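You operate a simulated robot arm through the tools that you are given. There is no shell and no other tool. Be economical: measure what you need, move in short steps, check, and stop when the job is done.

The job below is to be done with a simulated robot arm. You get a single attempt, and the scene is never put back.

Task
Take the yellow cover off, slacken the belt and put it away in the top drawer.
Fine: cover on the clear part of the bench, red knob loose, star knob fully loose, drawer shut.

Only the result counts: the job must be done as asked and must still hold three seconds after the hand-in. Knocking over, shifting, dropping, spilling or breaking anything else fails it. Lids that push on must go on centred and level and be pressed home; caps that screw on are set level and turned clockwise until they are tight.

Robot
A 6-joint arm with a two-finger parallel gripper, fixed in place. Base frame: the origin is at the foot of the arm, x ahead of it, y to its left, z up. Lengths are in m, angles in degrees, forces in N, time in s.
With the tool pointing down near the work surface it reaches from about 0.34 to 0.86 m from the base axis. Its first joint turns from -115.0 to 115.0 degrees. Payload 3.43 kg.
Tool frame: the origin (TCP) lies between the finger pads and is the grasp point; the fingertips stand 0.034 m ahead of it; z points along the fingers, y is the line along which they close. The gripper opens to 0.128 m. The fingers are 0.024 m wide and 0.012 m thick; the gripper's body (0.048 by 0.13 m) begins 0.096 m behind the TCP.
Orientation is that of the tool frame in the base frame, as a unit quaternion [x, y, z, w]. With the fingers straight down and closing along the base's y, the tool's x points along the base's -x, its y along +y and its z along -z.

Tools
- The arm moves only by the tool move_arm. Its argument "deltas" is a list of rows, each a list of 6 numbers: the shift along the tool's x, y, z in mm, then the turn, a rotation vector about the tool's x, y, z in rad. In form: [[x, y, z, ax, ay, az], ...]. A call has 1 to 12 rows; each row is the pose to reach, as a shift and turn from the pose commanded when the call began, along the tool's axes at that moment. "jaw" is the gripper command, from -1 (shut) to 1 (fully open), values between in proportion, set as the call begins (left out, the last holds). A row lasts 0.2 s, in which the tool goes at most 0.05 m and 8.6 degrees; a call with a longer step from one row to the next is refused whole, and so is a gripper value outside its range. A pose out of reach is approached as far as the arm can. The call stops where the force on the tool passes 40 N (or 10 N more than at its start, if that is more) or the arm is blocked; 0.2 s more then pass. The fingers move at their own pace (about 0.108 m/s each) and stop on an object; they squeeze with about 42 N. The grip force told is the motor's: it shows also when the fingers shut on nothing. Time passes only in rows, and 0.2 s behind the last, so rows that repeat a pose let the fingers close. The reply holds the time, the measured pose of the TCP, the force on the tool along the base axes, the opening and the grip force, in the units named above and with some noise, with the torque about the TCP (base axes, N m) and any sound that the robot's microphone picked up, and new pictures: "show" is both (left out), scene, wrist or none.
- Cameras (640 x 400 px; columns grow to the right, rows downward): "scene" is fixed at [0.0577, -0.4917, 1.5237]; the picture's right is [0.62, -0.78, 0.00], its down [-0.33, -0.26, -0.90] and it looks along [0.71, 0.56, -0.43] (base axes); focal length 338 px, centre (320, 200). "wrist" rides on the gripper at [0.076, -0.011, -0.16] in the tool frame; the picture's right is [0.15, 0.99, 0.00], its down [-0.88, 0.13, -0.46] and it looks along [-0.45, 0.07, 0.89] (tool axes); focal length 234 px, centre (320, 200). There is no depth. A picture from a camera that has moved, and an enlarged one, comes with that camera's place and axes in the base frame and with its lens. The place of the scene camera against the robot may be out by one fixed shift of up to 0.025 m in any direction.
- lift_body(by): slides the trunk up (or, below 0, down) by that many m; the arm rides with it, the base frame stays. It gives what a move gives, with no picture.
- inspect(camera, box): a new picture of the part [left, top, right, bottom] of that camera's present view, enlarged. It takes no simulated time.
- finish_job(): hands the job in; it is judged then, once.

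Go step by step. Nothing tells you positions but the pictures and the camera data: compare them with the known pose of the tool, close in by small moves and look again before you grip or let go. The budget is 120 turns and 200 pictures, counting those below and the enlarged ones. Unless the task says otherwise, let go and move clear before handing in, and close with one line.

The tools are called after "Call:" as name(argument=value, ...) on one line, values as JSON. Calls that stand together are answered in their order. move_arm: Moves the arm, as the interface text tells. Its arguments: {"type":"object","properties":{"deltas":{"type":"array"},"jaw":{"type":"number"},"show":{"type":"string","enum":["both","scene","wrist","none"]}},"required":["deltas"]} The other tools are called the same way: lift_body (by) slides the trunk up or down; inspect (camera, box) takes an enlarged picture of a part of a camera's view; finish_job () hands the job in.

At the start:

```text
clock: 0.0
eef_pos: [0.442, 0.1902, 1.2891]
tool_rot: [0.0, 1.0, 0.0, 0.0]
ft_force: [-0.3, -0.3, -0.3]
moment: [0.02, -0.01, -0.02]
gripper_width: 0.1281
grip_force: 0.1
trunk travel left (down, up): [-0.65, 0.14]
```

scene: 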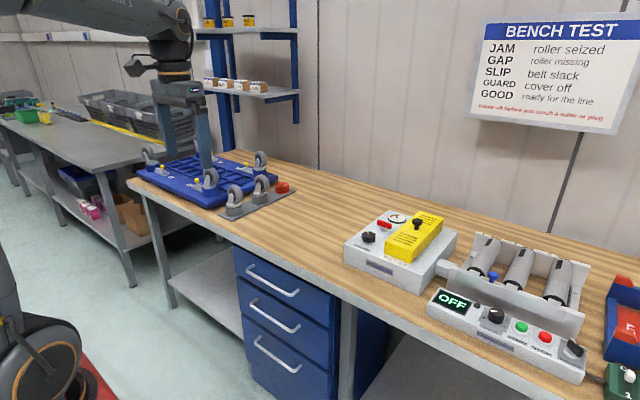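
wrist: 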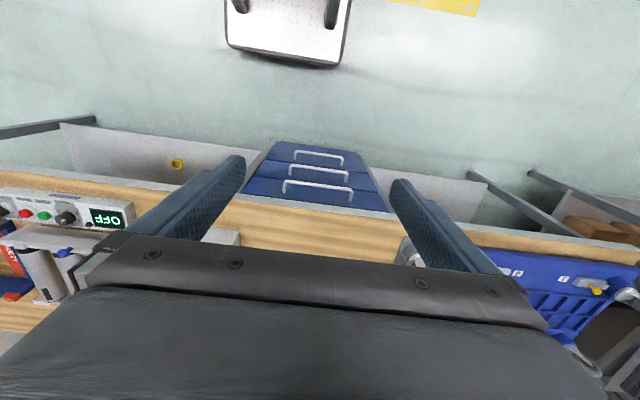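

The bench holds a white tester with a yellow cover, a roller unit and a drawer unit beneath. I'll look closer first.

Call:
inspect(camera="scene", box=[330, 190, 490, 300])

Call:
inspect(camera="scene", box=[420, 220, 640, 400])

Call:
inspect(camera="scene", box=[120, 130, 360, 390])

Call:
inspect(camera="scene", box=[460, 0, 640, 150])

```text
3.64 times, centred on (410, 245) of scene
camera zoom: at [0.0577, -0.4917, 1.5237], right [0.62, -0.78, 0.0], down [-0.33, -0.26, -0.9], along [0.71, 0.56, -0.43], focal length 1229 px, centre (-7, 36)
```

zoom: 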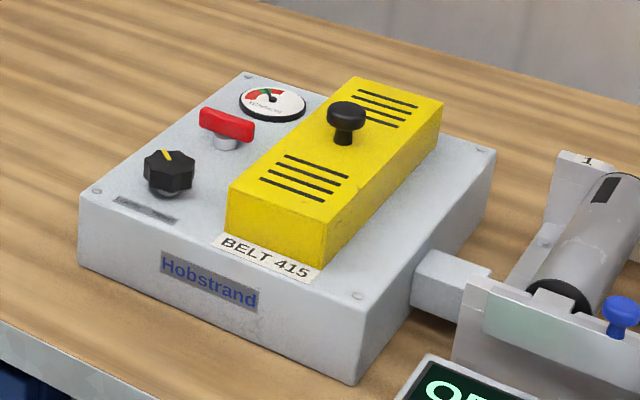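

```text
2.22 times, centred on (530, 310) of scene
camera zoom: at [0.0577, -0.4917, 1.5237], right [0.62, -0.78, 0.0], down [-0.33, -0.26, -0.9], along [0.71, 0.56, -0.43], focal length 751 px, centre (-147, -44)
```

zoom: 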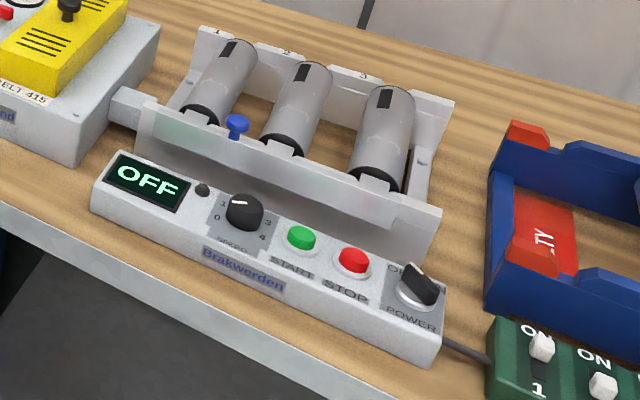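

```text
1.54 times, centred on (240, 260) of scene
camera zoom: at [0.0577, -0.4917, 1.5237], right [0.62, -0.78, 0.0], down [-0.33, -0.26, -0.9], along [0.71, 0.56, -0.43], focal length 520 px, centre (443, 108)
```

zoom: 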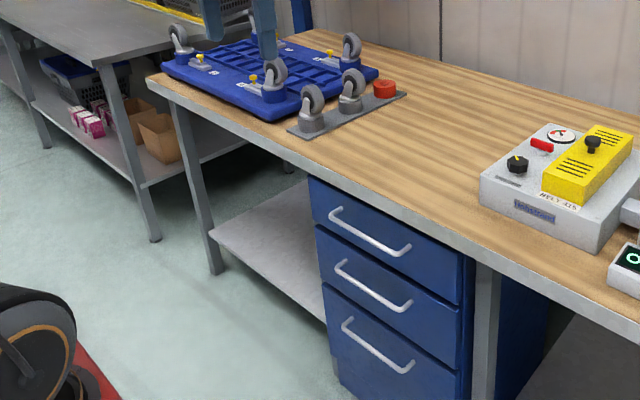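

```text
2.67 times, centred on (550, 75) of scene
camera zoom: at [0.0577, -0.4917, 1.5237], right [0.62, -0.78, 0.0], down [-0.33, -0.26, -0.9], along [0.71, 0.56, -0.43], focal length 902 px, centre (-293, 533)
```

zoom: 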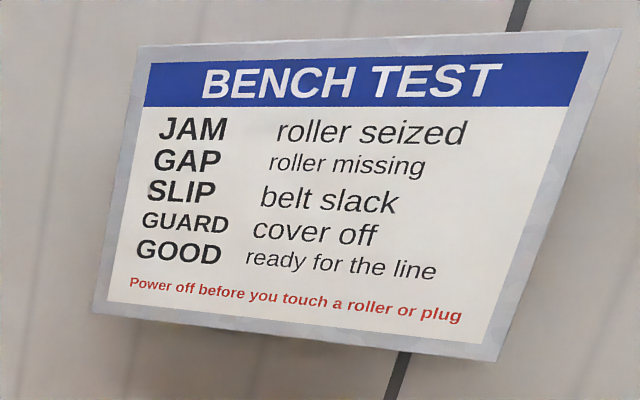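

Call:
move_arm(deltas=[[-14, -42, 0, 0, 0, 0], [-28, -85, 0, 0, 0, 0], [-42, -128, 0, 0, 0, 0], [-56, -170, 0, 0, 0, 0], [-70, -212, 0, 0, 0, 0], [-84, -255, 0, 0, 0, 0], [-98, -298, 0, 0, 0, 0], [-110, -340, 0, 0, 0, 0], [-110, -340, 0, 0, 0, 0]])

```text
clock: 2.0
eef_pos: [0.5504, -0.1519, 1.2898]
tool_rot: [0.0, 1.0, 0.0, -0.001]
ft_force: [0.4, -0.1, -0.1]
moment: [-0.02, 0.0, 0.03]
gripper_width: 0.128
grip_force: 0.1
trunk travel left (down, up): [-0.65, 0.14]
camera wrist: at [0.4739, -0.1633, 1.45], right [-0.15, 0.99, 0.0], down [0.88, 0.13, 0.46], along [0.45, 0.07, -0.89], focal length 234 px, centre (320, 200)
```

scene: 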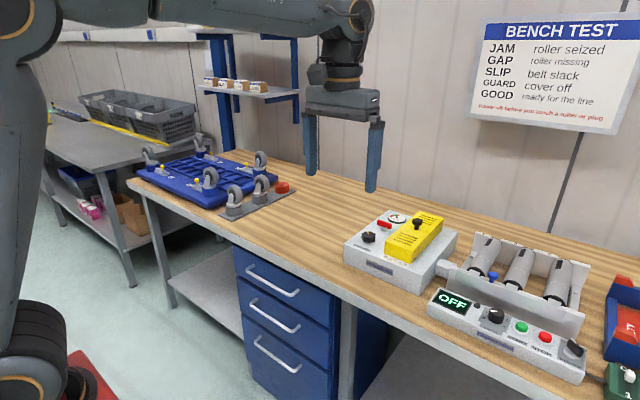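
wrist: 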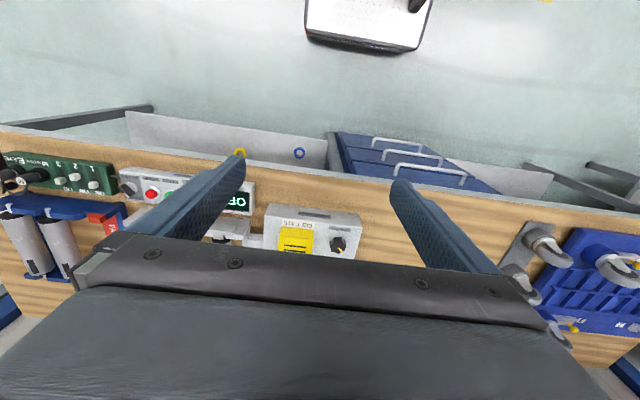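

The tester sits around x≈0.85–0.95, y≈-0.1, near the reach limit; I'll move above it to look and test reach.

Call:
move_arm(deltas=[[-45, 8, 0, 0, 0, 0], [-90, 16, 0, 0, 0, 0], [-135, 24, 0, 0, 0, 0], [-180, 32, 0, 0, 0, 0], [-225, 40, 0, 0, 0, 0], [-270, 50, 0, 0, 0, 0], [-270, 50, 0, 0, 0, 0]])

```text
clock: 3.6
eef_pos: [0.7783, -0.0994, 1.2755]
tool_rot: [0.0, 1.0, 0.0, -0.001]
ft_force: [0.4, 0.0, -0.4]
moment: [-0.01, 0.01, -0.03]
gripper_width: 0.1278
grip_force: 0.2
out of reach, approached as far as the arm can: row 5, 6, 7
trunk travel left (down, up): [-0.65, 0.14]
camera wrist: at [0.701, -0.11, 1.4345], right [-0.15, 0.99, 0.0], down [0.88, 0.13, 0.45], along [0.45, 0.07, -0.89], focal length 234 px, centre (320, 200)
```

scene: 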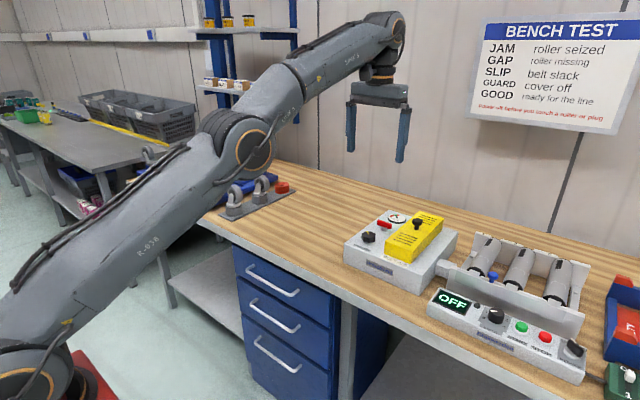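
wrist: 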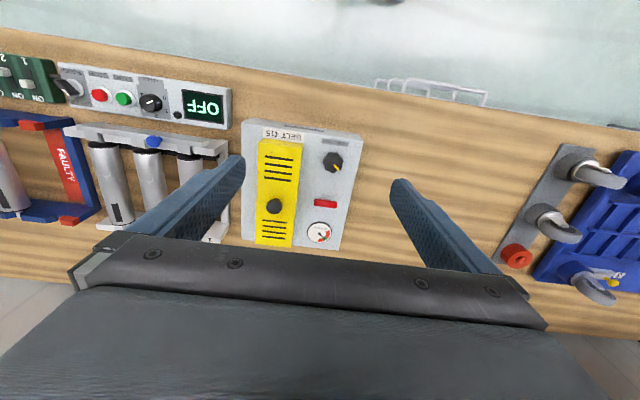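

Call:
lift_body(by=0.14)

```text
clock: 5.3
eef_pos: [0.7414, -0.0994, 1.4123]
tool_rot: [0.0, 1.0, 0.0, 0.0]
ft_force: [0.8, -0.1, -0.3]
moment: [-0.03, 0.0, -0.01]
gripper_width: 0.1279
grip_force: 0.1
trunk travel left (down, up): [-0.79, 0.0]
```

Call:
move_arm(deltas=[[0, 0, 45, 0, 0, 0], [0, 0, 90, 0, 0, 0], [0, 0, 135, 0, 0, 0], [0, 0, 180, 0, 0, 0], [0, 0, 225, 0, 0, 0], [0, 0, 270, 0, 0, 0], [0, 0, 270, 0, 0, 0]], show="none")

```text
clock: 6.9
eef_pos: [0.7405, -0.0999, 1.1437]
tool_rot: [0.0, 1.0, 0.0, 0.001]
ft_force: [0.8, -0.6, 0.2]
moment: [-0.04, 0.01, 0.03]
gripper_width: 0.1281
grip_force: 0.0
trunk travel left (down, up): [-0.79, 0.0]
```

Call:
move_arm(deltas=[[-40, -14, 0, 0, 0, 0], [-80, -28, 0, 0, 0, 0], [-120, -42, 0, 0, 0, 0], [-160, -55, 0, 0, 0, 0], [-196, -68, 0, 0, 0, 0], [-196, -68, 0, 0, 0, 0]])

```text
clock: 8.3
eef_pos: [0.8227, -0.143, 1.1311]
tool_rot: [0.0, 1.0, 0.0, 0.0]
ft_force: [-0.9, -1.0, -0.6]
moment: [0.01, 0.01, -0.04]
gripper_width: 0.128
grip_force: 0.1
out of reach, approached as far as the arm can: row 3, 4, 5, 6
trunk travel left (down, up): [-0.79, 0.0]
camera wrist: at [0.7466, -0.1538, 1.2922], right [-0.15, 0.99, 0.0], down [0.88, 0.13, 0.46], along [0.45, 0.07, -0.89], focal length 234 px, centre (320, 200)
```

scene: 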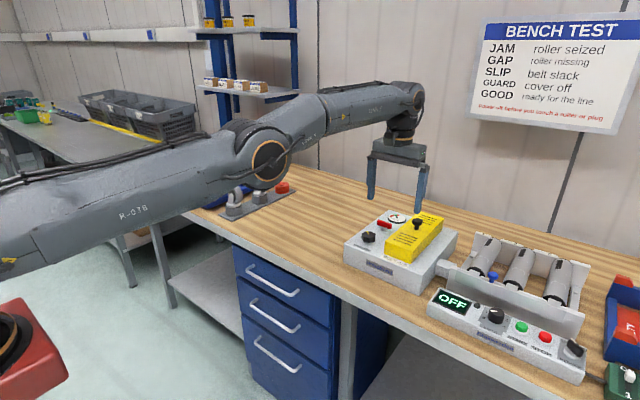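
wrist: 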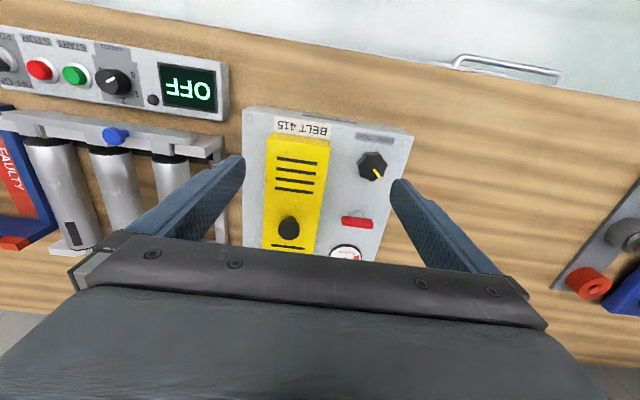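

Vertical reach ends near 0.84 m, and the cover knob is at about (0.935,-0.168,1.02). I'll tilt the tool 30° forward to reach it and hover.

Call:
move_arm(deltas=[[0, -6, 0, 0, -0.13, 0], [-20, -12, 0, 0, -0.26, 0], [-40, -18, 5, 0, -0.39, 0], [-60, -25, 10, 0, -0.5236, 0], [-77, -25, 20, 0, -0.5236, 0], [-77, -25, 20, 0, -0.5236, 0]])

```text
clock: 9.7
eef_pos: [0.9036, -0.165, 1.111]
tool_rot: [-0.001, 0.966, 0.0, 0.26]
ft_force: [0.6, -0.7, -0.4]
moment: [-0.03, -0.01, 0.02]
gripper_width: 0.128
grip_force: 0.0
trunk travel left (down, up): [-0.79, 0.0]
camera wrist: at [0.757, -0.1766, 1.2114], right [-0.13, 0.99, -0.07], down [0.53, 0.13, 0.84], along [0.84, 0.07, -0.54], focal length 234 px, centre (320, 200)
```

scene: 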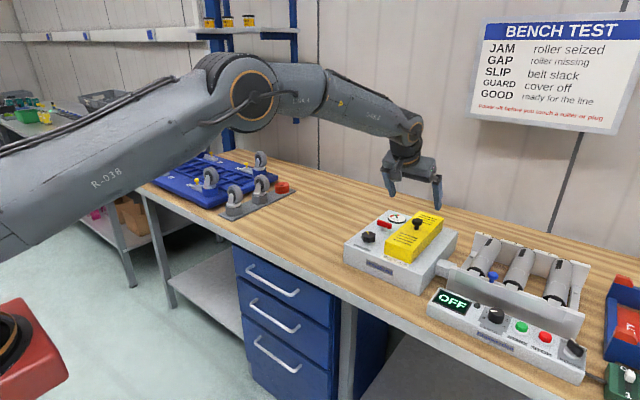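
wrist: 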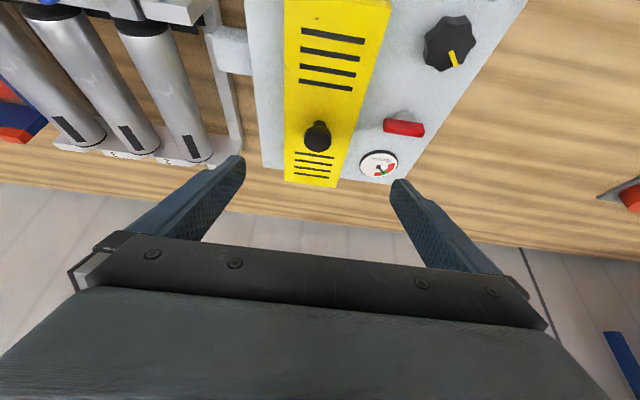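

Call:
move_arm(deltas=[[22, -4, 0, 0, 0, 0], [22, -4, 30, 0, 0, 0], [22, -4, 60, 0, 0, 0], [22, -4, 60, 0, 0, 0]], jaw=0.1)

```text
clock: 10.7
eef_pos: [0.9134, -0.1697, 1.0476]
tool_rot: [0.0, 0.966, 0.0, 0.259]
ft_force: [0.4, 0.6, -0.2]
moment: [0.01, -0.03, 0.04]
gripper_width: 0.0702
grip_force: 0.2
trunk travel left (down, up): [-0.79, 0.0]
camera wrist: at [0.7677, -0.1811, 1.1476], right [-0.13, 0.99, -0.07], down [0.53, 0.13, 0.84], along [0.84, 0.07, -0.54], focal length 234 px, centre (320, 200)
```

scene: 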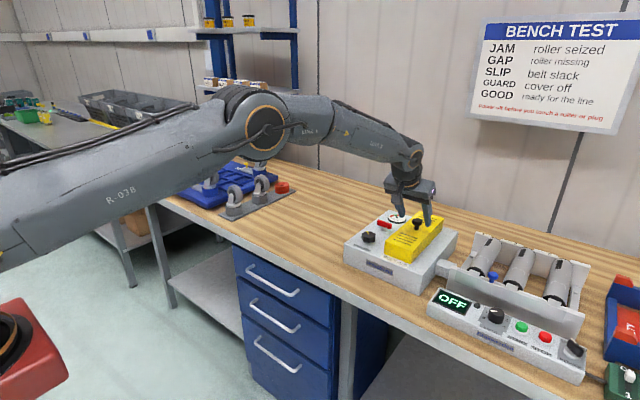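
wrist: 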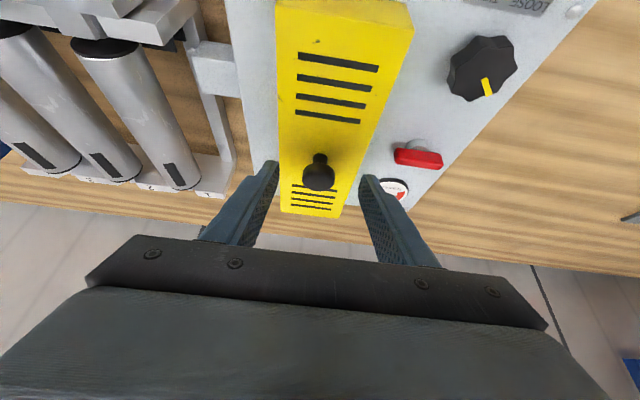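

Call:
move_arm(deltas=[[0, 0, 9, 0, 0, 0], [0, 0, 17, 0, 0, 0], [0, 0, 17, 0, 0, 0]])

Call:
inspect(camera="wrist", box=[200, 100, 440, 250])

Call:
inspect(camera="scene", box=[360, 160, 480, 260])

```text
clock: 11.5
eef_pos: [0.9217, -0.1698, 1.0338]
tool_rot: [0.0, 0.966, 0.0, 0.259]
ft_force: [-0.5, 1.0, 0.2]
moment: [-0.01, 0.02, 0.04]
gripper_width: 0.0706
grip_force: 0.0
trunk travel left (down, up): [-0.79, 0.0]
camera wrist: at [0.7757, -0.1804, 1.1345], right [-0.13, 0.99, -0.07], down [0.53, 0.13, 0.84], along [0.84, 0.07, -0.54], focal length 234 px, centre (320, 200)
```

scene: 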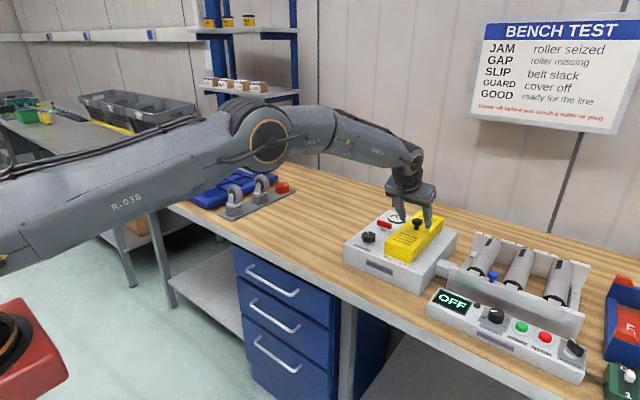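
wrist: 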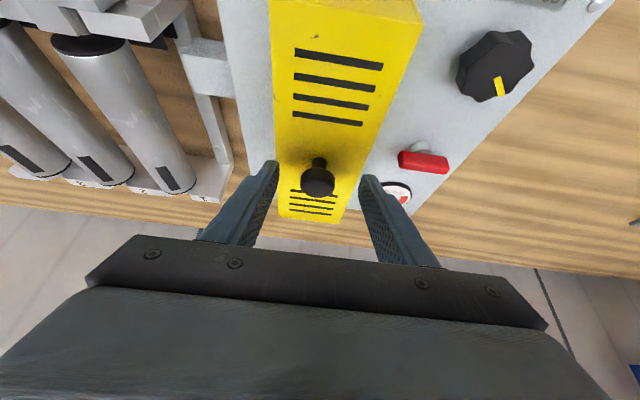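

```text
2.67 times, centred on (320, 175) of wrist
camera zoom: at [0.7757, -0.1804, 1.1345], right [-0.13, 0.99, -0.07], down [0.53, 0.13, 0.84], along [0.84, 0.07, -0.54], focal length 624 px, centre (320, 267)
```

zoom: 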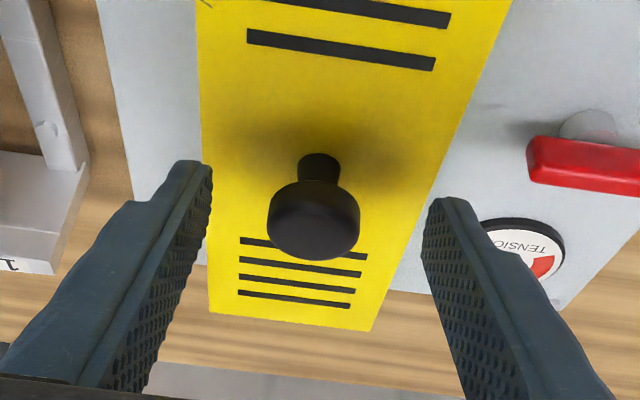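

```text
4.00 times, centred on (420, 210) of scene
camera zoom: at [0.0577, -0.4917, 1.5237], right [0.62, -0.78, 0.0], down [-0.33, -0.26, -0.9], along [0.71, 0.56, -0.43], focal length 1352 px, centre (-80, 160)
```

zoom: 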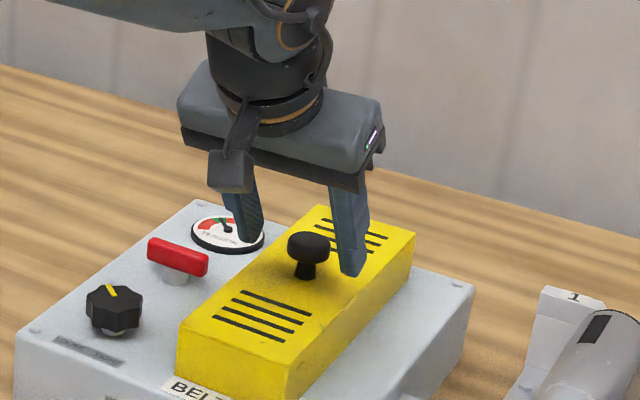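

Call:
move_arm(deltas=[[0, 0, 0, 0, 0, 0], [0, 0, 0, 0, 0, 0], [0, 0, 0, 0, 0, 0]], jaw=-1, show="wrist")

```text
clock: 12.3
eef_pos: [0.9217, -0.1697, 1.0348]
tool_rot: [0.0, 0.966, 0.001, 0.26]
ft_force: [0.5, -0.1, -0.3]
moment: [0.0, -0.06, -0.02]
gripper_width: 0.0278
grip_force: 42.2
trunk travel left (down, up): [-0.79, 0.0]
camera wrist: at [0.7757, -0.1805, 1.1346], right [-0.13, 0.99, -0.07], down [0.53, 0.13, 0.84], along [0.84, 0.07, -0.54], focal length 234 px, centre (320, 200)
```

wrist: 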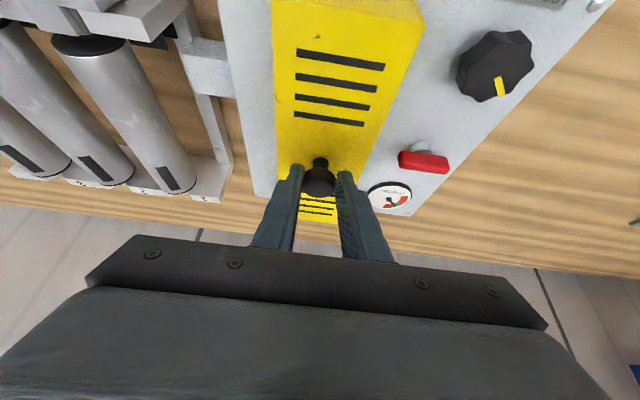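

Knob gripped. Lifting straight up.

Call:
move_arm(deltas=[[-5, 0, -8.7, 0, 0, 0], [-10, 0, -17.3, 0, 0, 0], [-20, 0, -34.6, 0, 0, 0], [-35, 0, -60.6, 0, 0, 0], [-50, 0, -86.6, 0, 0, 0], [-60, 0, -103.9, 0, 0, 0]])

```text
clock: 13.7
eef_pos: [0.9211, -0.1675, 1.1557]
tool_rot: [0.0, 0.966, 0.0, 0.26]
ft_force: [-0.1, 0.9, 0.1]
moment: [0.02, -0.01, 0.02]
gripper_width: 0.0
grip_force: 33.1
trunk travel left (down, up): [-0.79, 0.0]
camera wrist: at [0.775, -0.1795, 1.2552], right [-0.13, 0.99, -0.07], down [0.53, 0.13, 0.84], along [0.84, 0.07, -0.54], focal length 234 px, centre (320, 200)
```

scene: 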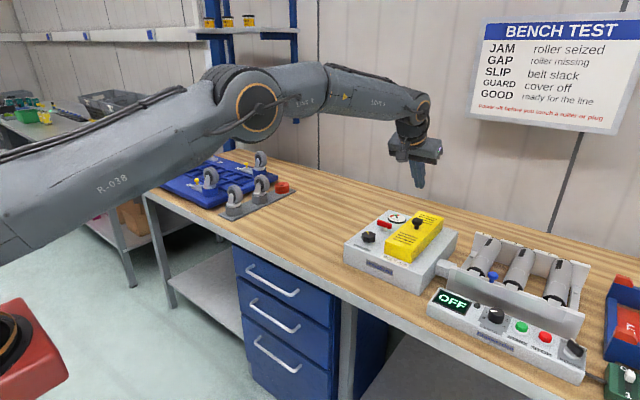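
wrist: 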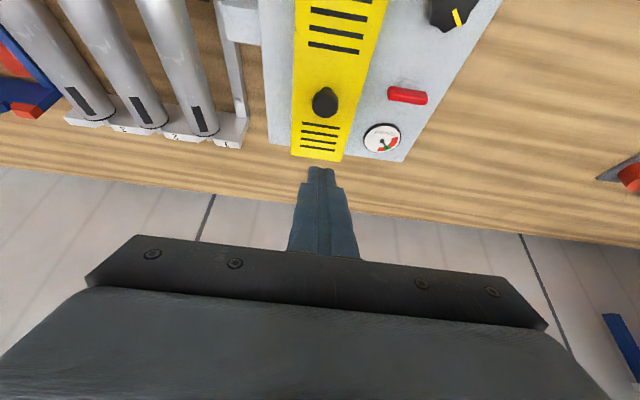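

The fingers slipped off the knob; the cover hasn't moved. I'll regrip a bit deeper, on the head's widest part.

Call:
move_arm(deltas=[[30, -2, 0, 0, 0, 0], [60, -2, 0, 0, 0, 0], [60, -2, 40, 0, 0, 0], [60, -2, 80, 0, 0, 0], [60, -2, 100, 0, 0, 0], [60, -2, 114, 0, 0, 0], [60, -2, 114, 0, 0, 0]], jaw=0.1, show="none")

Call:
inspect(camera="wrist", box=[200, 100, 440, 250])

Call:
inspect(camera="scene", box=[390, 180, 450, 230])

```text
clock: 15.3
eef_pos: [0.9266, -0.1718, 1.0257]
tool_rot: [0.0, 0.966, 0.0, 0.259]
ft_force: [0.3, -0.4, -0.1]
moment: [-0.08, 0.0, -0.02]
gripper_width: 0.0705
grip_force: 0.0
trunk travel left (down, up): [-0.79, 0.0]
```

```text
2.67 times, centred on (320, 175) of wrist
camera zoom: at [0.7807, -0.1833, 1.126], right [-0.13, 0.99, -0.07], down [0.53, 0.13, 0.84], along [0.84, 0.07, -0.55], focal length 624 px, centre (320, 267)
```

zoom: 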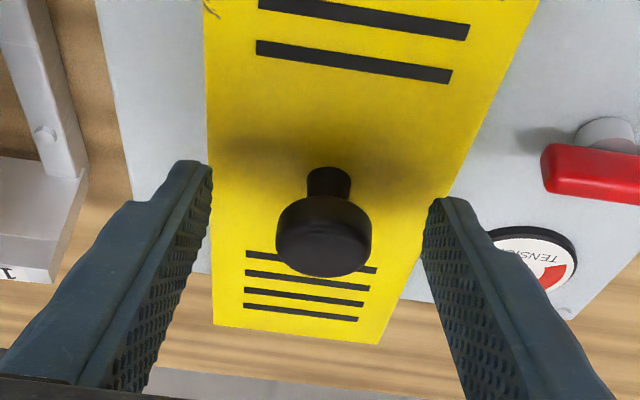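

```text
8.00 times, centred on (420, 205) of scene
camera zoom: at [0.0577, -0.4917, 1.5237], right [0.62, -0.78, 0.0], down [-0.33, -0.26, -0.9], along [0.71, 0.56, -0.43], focal length 2705 px, centre (-480, 160)
```

zoom: 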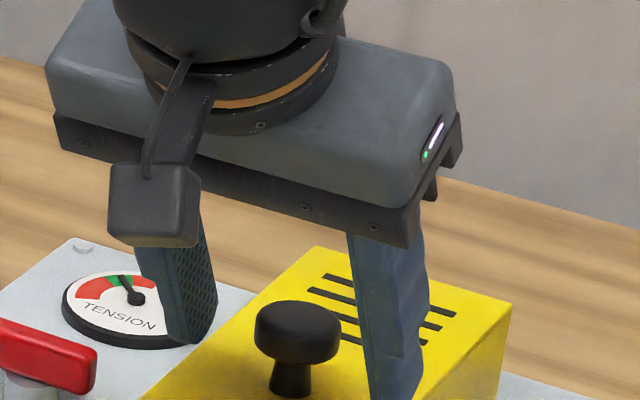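

Call:
move_arm(deltas=[[0, 3, 0, 0, 0, 0], [0, 3, 0, 0, 0, 0], [0, 3, 0, 0, 0, 0]], jaw=-1, show="none")

Call:
inspect(camera="wrist", box=[200, 100, 440, 250])

```text
clock: 16.1
eef_pos: [0.927, -0.1681, 1.0261]
tool_rot: [0.001, 0.966, 0.0, 0.26]
ft_force: [0.3, -0.6, -0.2]
moment: [-0.04, -0.09, -0.05]
gripper_width: 0.0308
grip_force: 41.8
trunk travel left (down, up): [-0.79, 0.0]
```

```text
2.67 times, centred on (320, 175) of wrist
camera zoom: at [0.7808, -0.1796, 1.1262], right [-0.13, 0.99, -0.07], down [0.53, 0.13, 0.84], along [0.84, 0.07, -0.54], focal length 624 px, centre (320, 267)
```

zoom: 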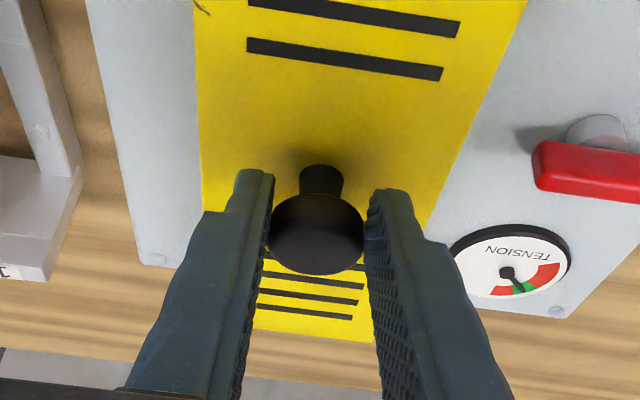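

Call:
move_arm(deltas=[[-1, 0, -1.7, 0, 0, 0], [-2, 0, -3.5, 0, 0, 0], [-4, 0, -7, 0, 0, 0], [-6, 0, -10.4, 0, 0, 0]], show="wrist")

```text
clock: 17.1
eef_pos: [0.9289, -0.1672, 1.0358]
tool_rot: [0.0, 0.966, 0.0, 0.259]
ft_force: [0.6, -0.1, -2.9]
moment: [-0.03, 0.08, -0.03]
gripper_width: 0.0309
grip_force: 42.5
trunk travel left (down, up): [-0.79, 0.0]
camera wrist: at [0.7823, -0.1789, 1.1371], right [-0.13, 0.99, -0.07], down [0.53, 0.13, 0.84], along [0.84, 0.07, -0.55], focal length 234 px, centre (320, 200)
```

wrist: 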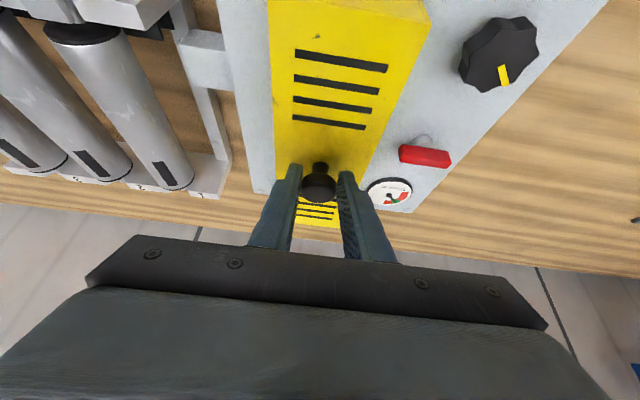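

Call:
move_arm(deltas=[[-6, 0, -10.4, 0, 0, 0], [-12, 0, -20.8, 0, 0, 0], [-18, 0, -31.2, 0, 0, 0], [-24, 0, -41.6, 0, 0, 0], [-30, 0, -52, 0, 0, 0], [-36, 0, -62.4, 0, 0, 0], [-42, 0, -72.8, 0, 0, 0]])

```text
clock: 18.7
eef_pos: [0.9259, -0.1675, 1.1215]
tool_rot: [0.0, 0.966, 0.0, 0.259]
ft_force: [0.2, -0.2, -2.1]
moment: [-0.03, 0.08, 0.03]
gripper_width: 0.031
grip_force: 42.1
trunk travel left (down, up): [-0.79, 0.0]
camera wrist: at [0.7805, -0.1796, 1.2215], right [-0.13, 0.99, -0.07], down [0.53, 0.13, 0.84], along [0.84, 0.07, -0.54], focal length 234 px, centre (320, 200)
```

scene: 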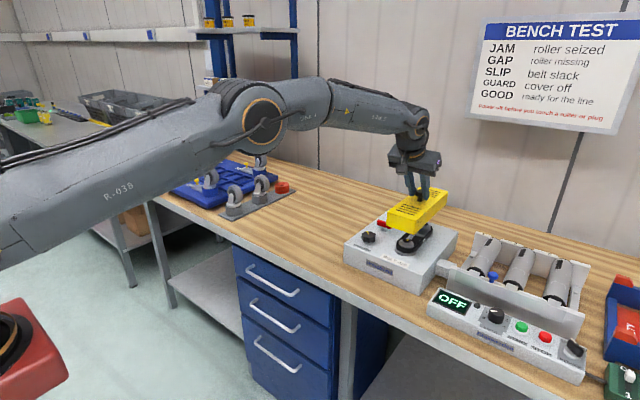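
wrist: 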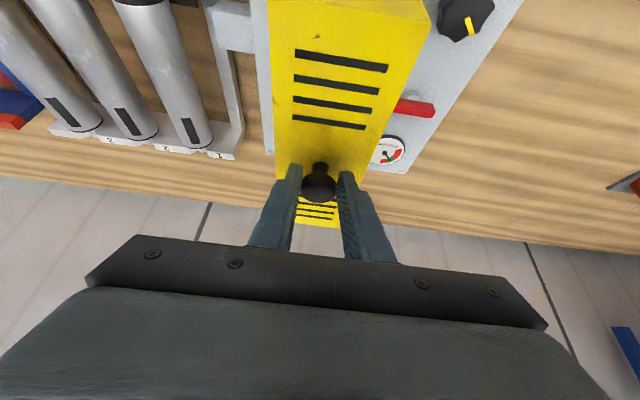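

Cover is off, revealing the pulleys. I'll carry it to the clear bench area left of the tester (y≈0.13).

Call:
move_arm(deltas=[[0, 40, 0, 0, 0, 0], [0, 80, 0, 0, 0, 0], [0, 120, 0, 0, 0, 0], [0, 160, 0, 0, 0, 0], [0, 200, 0, 0, 0, 0], [0, 240, 0, 0, 0, 0], [5, 280, -3, 0, 0, 0], [10, 310, -5, 0, 0, 0], [10, 310, -5, 0, 0, 0]])

```text
clock: 20.7
eef_pos: [0.9169, 0.1429, 1.1208]
tool_rot: [0.0, 0.966, 0.0, 0.258]
ft_force: [0.3, -0.2, -3.2]
moment: [-0.01, 0.04, 0.03]
gripper_width: 0.0309
grip_force: 42.0
trunk travel left (down, up): [-0.79, 0.0]
camera wrist: at [0.7703, 0.1317, 1.2211], right [-0.13, 0.99, -0.07], down [0.53, 0.13, 0.84], along [0.84, 0.07, -0.54], focal length 234 px, centre (320, 200)
```

scene: 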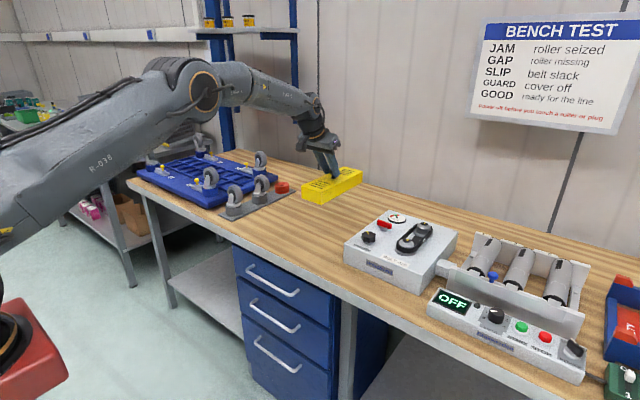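
wrist: 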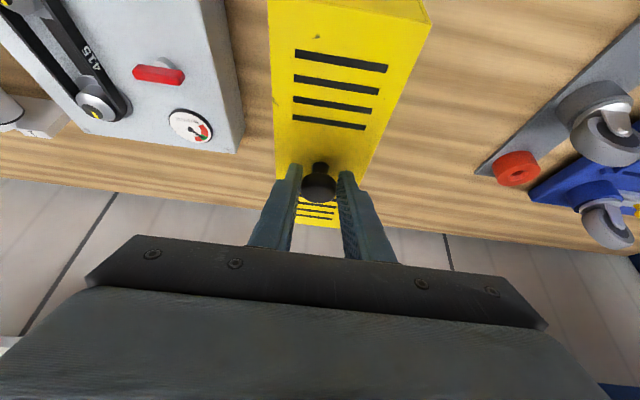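

Call:
move_arm(deltas=[[20, 0, 34.6, 0, 0, 0], [40, 0, 69.3, 0, 0, 0], [55, 0, 95.3, 0, 0, 0], [65, 0, 112.6, 0, 0, 0], [70, 0, 121.2, 0, 0, 0], [70, 0, 121.2, 0, 0, 0]])

Call:
inspect(camera="scene", box=[280, 130, 400, 230])

```text
clock: 22.1
eef_pos: [0.9153, 0.1418, 0.9798]
tool_rot: [0.0, 0.966, 0.0, 0.259]
ft_force: [-0.6, 0.7, -2.4]
moment: [0.01, 0.06, -0.02]
gripper_width: 0.0311
grip_force: 41.6
trunk travel left (down, up): [-0.79, 0.0]
camera wrist: at [0.7693, 0.1309, 1.0805], right [-0.13, 0.99, -0.07], down [0.53, 0.13, 0.84], along [0.84, 0.07, -0.54], focal length 234 px, centre (320, 200)
```

scene: 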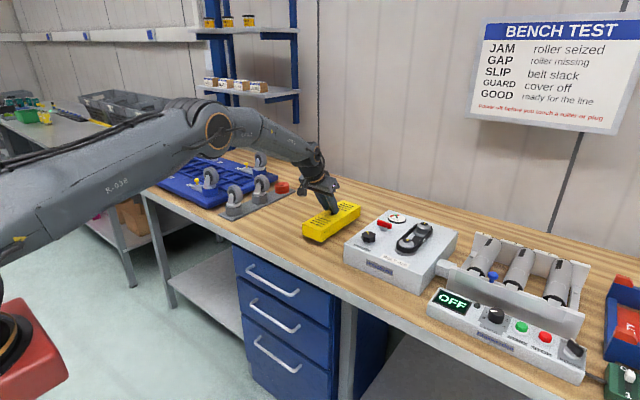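
wrist: 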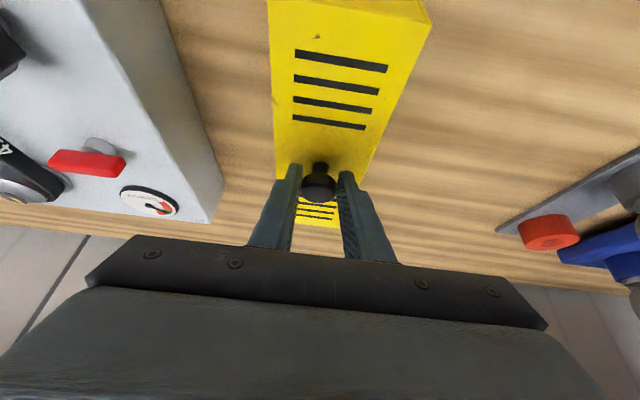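

```text
4.00 times, centred on (340, 180) of scene
camera zoom: at [0.0577, -0.4917, 1.5237], right [0.62, -0.78, 0.0], down [-0.33, -0.26, -0.9], along [0.71, 0.56, -0.43], focal length 1352 px, centre (240, 280)
```

zoom: 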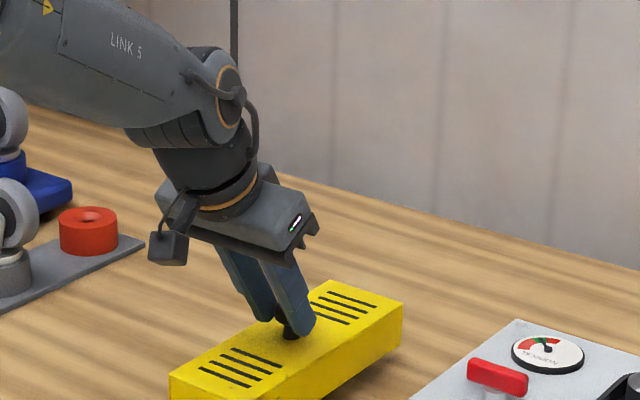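

Still slightly above the bench. Lowering slowly until contact.

Call:
move_arm(deltas=[[3, 0, 5.2, 0, 0, 0], [6, 0, 10.4, 0, 0, 0], [8, 0, 13.9, 0, 0, 0], [10, 0, 17.3, 0, 0, 0], [11, 0, 19, 0, 0, 0], [12, 0, 20.8, 0, 0, 0]], show="scene")

```text
clock: 23.5
eef_pos: [0.9153, 0.1408, 0.9573]
tool_rot: [0.0, 0.966, 0.0, 0.259]
ft_force: [0.7, -0.6, -3.5]
moment: [0.02, 0.05, 0.02]
gripper_width: 0.0311
grip_force: 41.9
trunk travel left (down, up): [-0.79, 0.0]
```

scene: 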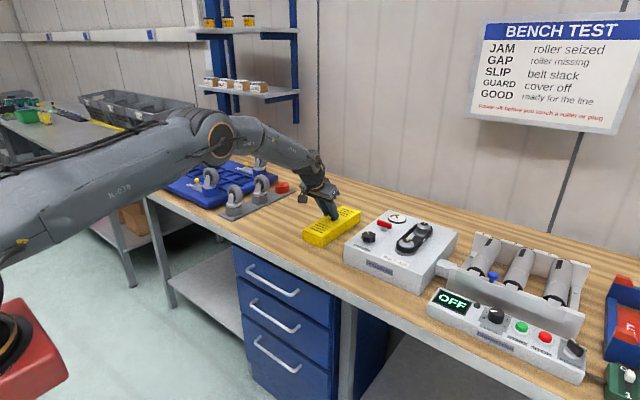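

Call:
move_arm(deltas=[[1, 0, 1.7, 0, 0, 0], [2, 0, 3.5, 0, 0, 0], [3, 0, 5.2, 0, 0, 0], [4, 0, 6.9, 0, 0, 0], [5, 0, 8.7, 0, 0, 0], [6, 0, 10.4, 0, 0, 0]], show="none")

Call:
inspect(camera="scene", box=[280, 130, 400, 250])

```text
clock: 24.9
eef_pos: [0.9165, 0.1418, 0.9497]
tool_rot: [-0.001, 0.965, 0.001, 0.263]
ft_force: [-9.5, -1.2, 31.8]
moment: [0.0, -0.41, 0.0]
gripper_width: 0.0309
grip_force: 42.2
trunk travel left (down, up): [-0.79, 0.0]
```

```text
3.33 times, centred on (340, 190) of scene
camera zoom: at [0.0577, -0.4917, 1.5237], right [0.62, -0.78, 0.0], down [-0.33, -0.26, -0.9], along [0.71, 0.56, -0.43], focal length 1127 px, centre (253, 233)
```

zoom: 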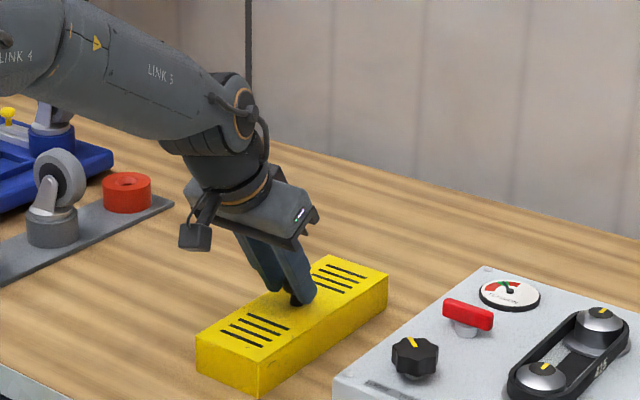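

The cover rests on the bench. Easing pressure, releasing, and backing off.

Call:
move_arm(deltas=[[-2, 0, -3.5, 0, 0, 0], [-2.5, 0, -4.3, 0, 0, 0]], show="none")

Call:
move_arm(deltas=[[0, 0, 0, 0, 0, 0], [0, 0, 0, 0, 0, 0], [0, 0, -20, 0, 0, 0], [0, 0, -50, 0, 0, 0], [0, 0, -95, 0, 0, 0], [0, 0, -140, 0, 0, 0], [0, 0, -180, 0, 0, 0]], jaw=0.1)

```text
clock: 25.5
eef_pos: [0.9173, 0.1423, 0.9492]
tool_rot: [0.001, 0.966, 0.0, 0.26]
ft_force: [7.5, 1.0, 16.6]
moment: [0.1, -1.63, 0.05]
gripper_width: 0.0309
grip_force: 42.0
trunk travel left (down, up): [-0.79, 0.0]
```

```text
clock: 27.1
eef_pos: [0.8241, 0.1418, 1.1058]
tool_rot: [-0.001, 0.966, -0.001, 0.258]
ft_force: [0.4, 0.1, -0.2]
moment: [0.0, 0.0, 0.05]
gripper_width: 0.0701
grip_force: 0.0
trunk travel left (down, up): [-0.79, 0.0]
camera wrist: at [0.6782, 0.1313, 1.2062], right [-0.13, 0.99, -0.07], down [0.54, 0.13, 0.83], along [0.83, 0.07, -0.55], focal length 234 px, centre (320, 200)
```

scene: 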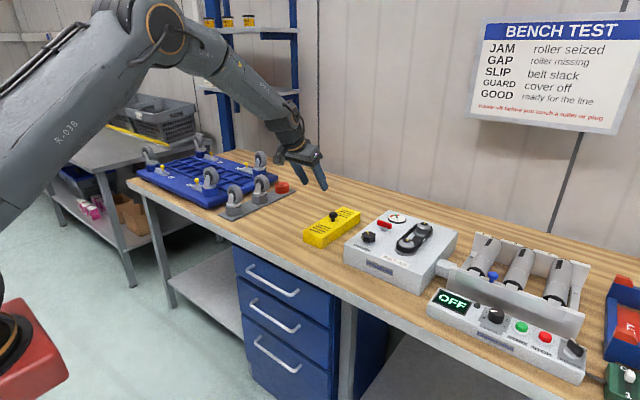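
wrist: 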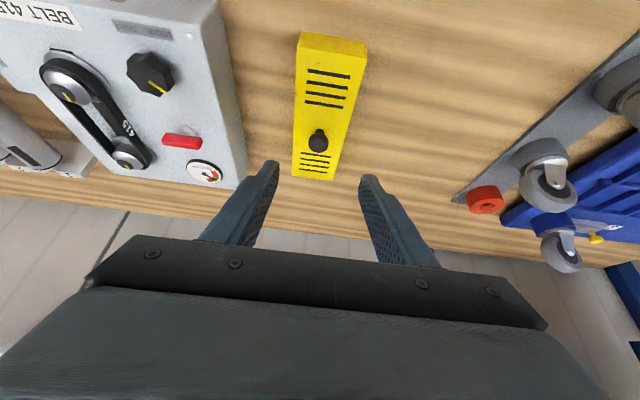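

Cover placed. Now I'll move back over the tester to study the red knob, star knob and belt.

Call:
move_arm(deltas=[[0, -45, 0, 0, 0, 0], [0, -90, 0, 0, 0, 0], [0, -135, 0, 0, 0, 0], [0, -180, 0, 0, 0, 0], [0, -205, 0, 0, 0, 0], [0, -205, 0, 0, 0, 0]], show="wrist")

Call:
inspect(camera="wrist", box=[220, 0, 460, 200])

Call:
inspect(camera="scene", box=[340, 200, 460, 290])

```text
clock: 28.5
eef_pos: [0.8248, -0.063, 1.1073]
tool_rot: [0.0, 0.966, 0.0, 0.259]
ft_force: [-0.9, -1.3, 0.8]
moment: [0.02, 0.03, 0.0]
gripper_width: 0.0705
grip_force: 0.1
trunk travel left (down, up): [-0.79, 0.0]
camera wrist: at [0.6793, -0.0744, 1.2081], right [-0.13, 0.99, -0.07], down [0.53, 0.13, 0.84], along [0.84, 0.07, -0.54], focal length 234 px, centre (320, 200)
```

wrist: 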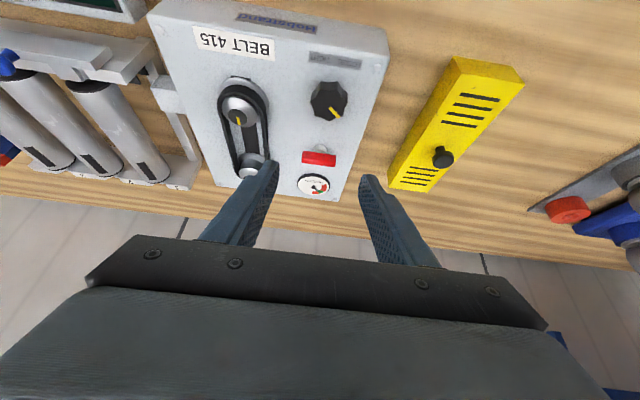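

```text
2.00 times, centred on (340, 100) of wrist
camera zoom: at [0.6793, -0.0744, 1.2081], right [-0.13, 0.99, -0.07], down [0.53, 0.13, 0.84], along [0.84, 0.07, -0.54], focal length 468 px, centre (280, 400)
```

zoom: 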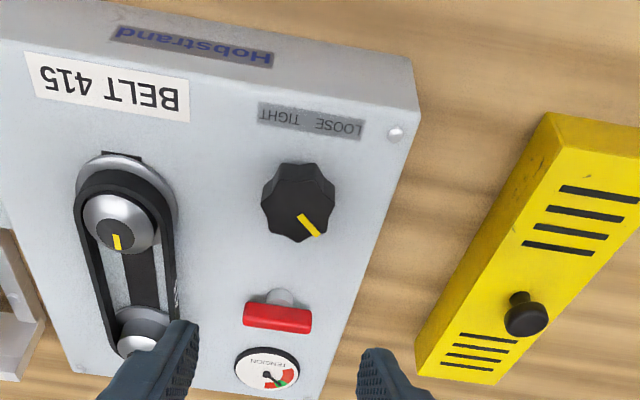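

```text
4.44 times, centred on (400, 245) of scene
camera zoom: at [0.0577, -0.4917, 1.5237], right [0.62, -0.78, 0.0], down [-0.33, -0.26, -0.9], along [0.71, 0.56, -0.43], focal length 1503 px, centre (-36, 0)
```

zoom: 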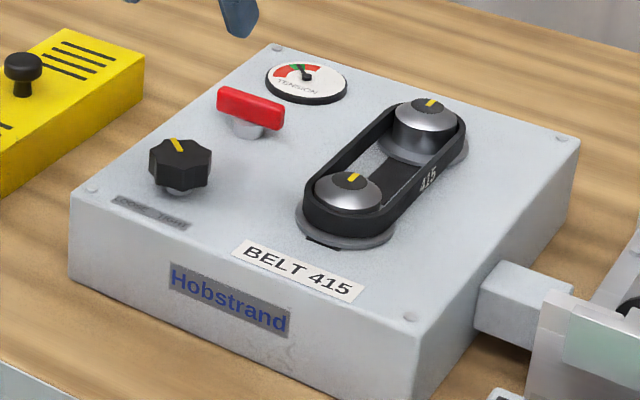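

The star label says LOOSE left / TIGHT right (so CCW loosens); the red wing bar lies along y at about (0.943,-0.060,0.96). I'll push the wing CCW with closed fingertips, starting on the -x side of its -y end.

Call:
move_arm(deltas=[[-17, -20, 0, 0, 0, 0], [-17, -20, 40, 0, 0, 0], [-17, -20, 80, 0, 0, 0], [-17, -20, 110, 0, 0, 0], [-17, -20, 123, 0, 0, 0], [-17, -20, 123, 0, 0, 0]], jaw=-1, show="wrist")

Call:
inspect(camera="wrist", box=[200, 80, 440, 230])

Call:
inspect(camera="scene", box=[350, 190, 430, 250])

```text
clock: 29.9
eef_pos: [0.9032, -0.0826, 1.008]
tool_rot: [0.0, 0.966, 0.0, 0.258]
ft_force: [-0.4, 0.2, 0.2]
moment: [0.01, 0.02, 0.01]
gripper_width: 0.0
grip_force: 33.0
trunk travel left (down, up): [-0.79, 0.0]
camera wrist: at [0.7564, -0.0935, 1.108], right [-0.13, 0.99, -0.07], down [0.53, 0.13, 0.84], along [0.84, 0.07, -0.55], focal length 234 px, centre (320, 200)
```

wrist: 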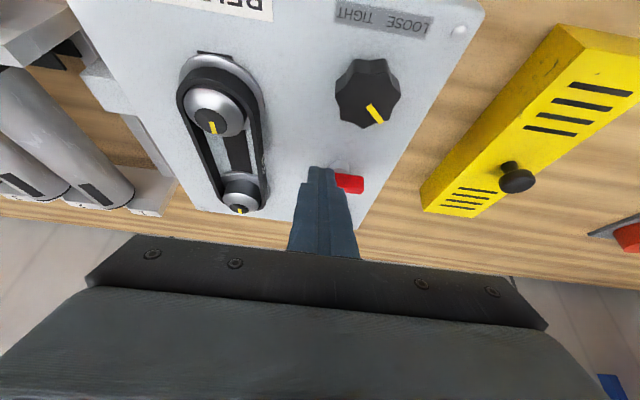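

```text
2.67 times, centred on (320, 155) of wrist
camera zoom: at [0.7564, -0.0935, 1.108], right [-0.13, 0.99, -0.07], down [0.53, 0.13, 0.84], along [0.84, 0.07, -0.55], focal length 624 px, centre (320, 320)
```

zoom: 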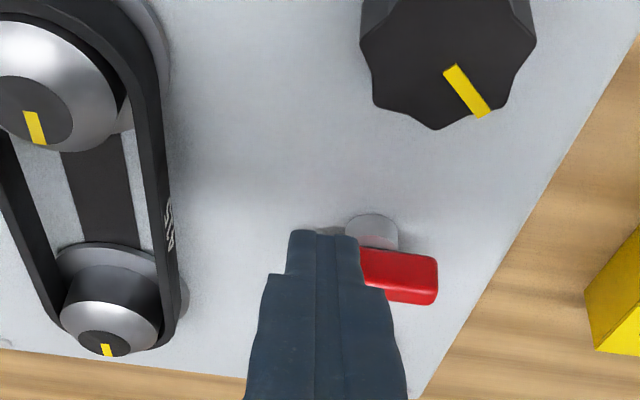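

```text
6.67 times, centred on (390, 220) of scene
camera zoom: at [0.0577, -0.4917, 1.5237], right [0.62, -0.78, 0.0], down [-0.33, -0.26, -0.9], along [0.71, 0.56, -0.43], focal length 2254 px, centre (-147, 67)
```

zoom: 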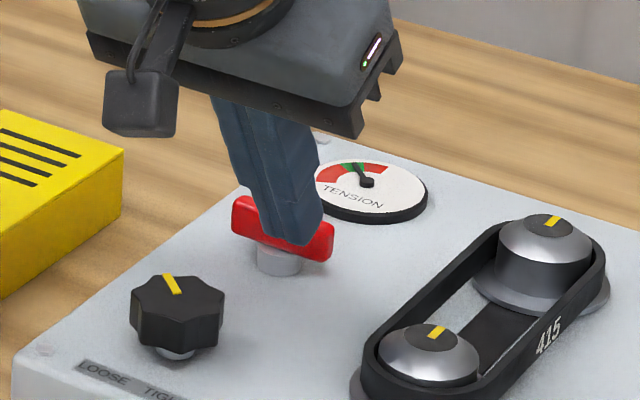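

Call:
move_arm(deltas=[[5, 0, -3, 0, 0, 0], [10, 0, 5.7, 0, 0, 0], [14, 0, 12.6, 0, 0, 0], [16, 0, 16, 0, 0, 0], [16, 0, 16, 0, 0, 0]], show="none")

Call:
inspect(camera="wrist", box=[200, 80, 440, 230])

Call:
inspect(camera="scene", box=[350, 190, 430, 250])

```text
clock: 31.1
eef_pos: [0.8966, -0.0837, 0.9864]
tool_rot: [-0.001, 0.966, 0.0, 0.26]
ft_force: [0.3, -0.3, 0.3]
moment: [-0.03, 0.04, -0.03]
gripper_width: 0.0001
grip_force: 33.3
trunk travel left (down, up): [-0.79, 0.0]
```

```text
2.67 times, centred on (320, 155) of wrist
camera zoom: at [0.7506, -0.0941, 1.0866], right [-0.13, 0.99, -0.07], down [0.53, 0.13, 0.84], along [0.84, 0.07, -0.54], focal length 624 px, centre (320, 320)
```

zoom: 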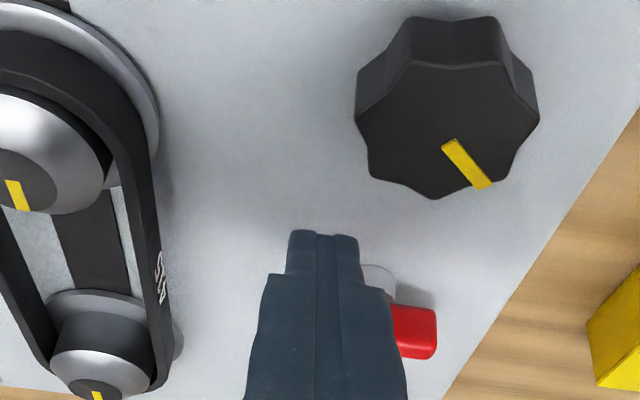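

```text
6.67 times, centred on (390, 220) of scene
camera zoom: at [0.0577, -0.4917, 1.5237], right [0.62, -0.78, 0.0], down [-0.33, -0.26, -0.9], along [0.71, 0.56, -0.43], focal length 2254 px, centre (-147, 67)
```

zoom: 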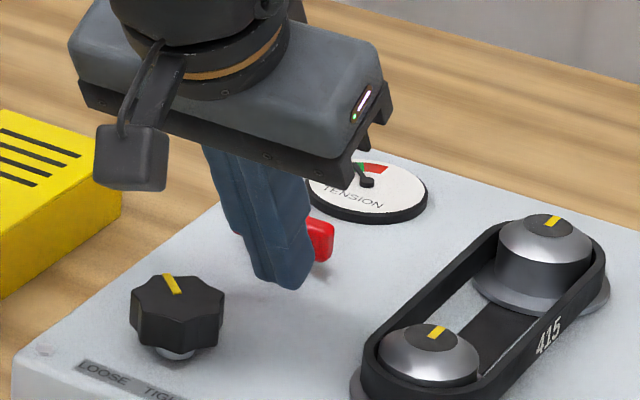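

Call:
move_arm(deltas=[[0, -4, 0, 0, 0, 0], [-7, -4, 4, 0, 0, 0], [-13.7, -4, 7.9, 0, 0, 0], [-19.5, -4.8, 11.3, 0, 0, 0], [-25.7, -5.5, 14.9, 0, 0, 0], [-31.9, -4.5, 18.4, 0, 0, 0]], show="none")

Call:
inspect(camera="wrist", box=[200, 80, 440, 230])

Call:
inspect(camera="scene", box=[350, 190, 430, 250])

```text
clock: 32.5
eef_pos: [0.9337, -0.0881, 0.9859]
tool_rot: [0.001, 0.966, -0.001, 0.259]
ft_force: [-0.7, -1.3, -1.7]
moment: [-0.04, 0.06, 0.0]
gripper_width: 0.0
grip_force: 33.1
trunk travel left (down, up): [-0.79, 0.0]
```

```text
2.67 times, centred on (320, 155) of wrist
camera zoom: at [0.7874, -0.0988, 1.0866], right [-0.13, 0.99, -0.07], down [0.53, 0.13, 0.84], along [0.84, 0.07, -0.54], focal length 624 px, centre (320, 320)
```

zoom: 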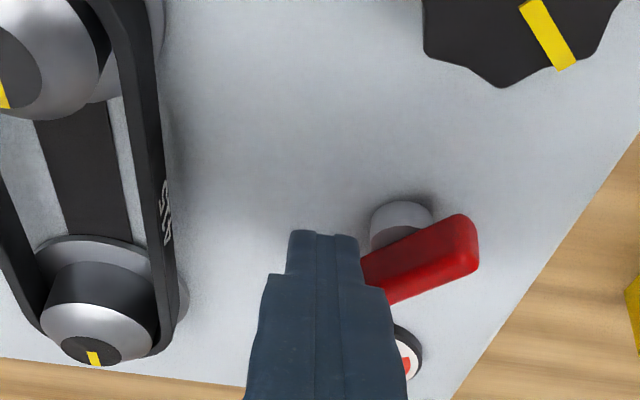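

```text
6.67 times, centred on (390, 220) of scene
camera zoom: at [0.0577, -0.4917, 1.5237], right [0.62, -0.78, 0.0], down [-0.33, -0.26, -0.9], along [0.71, 0.56, -0.43], focal length 2254 px, centre (-147, 67)
```

zoom: 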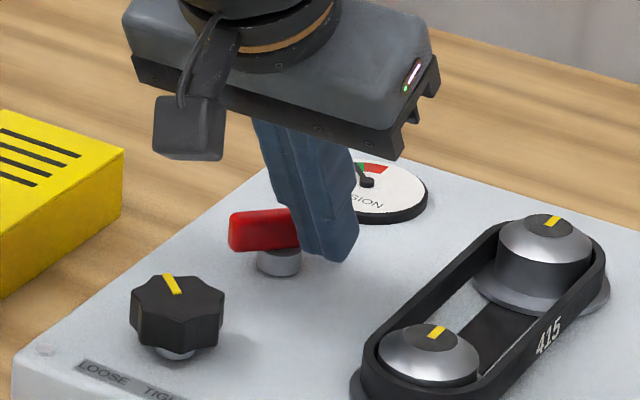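

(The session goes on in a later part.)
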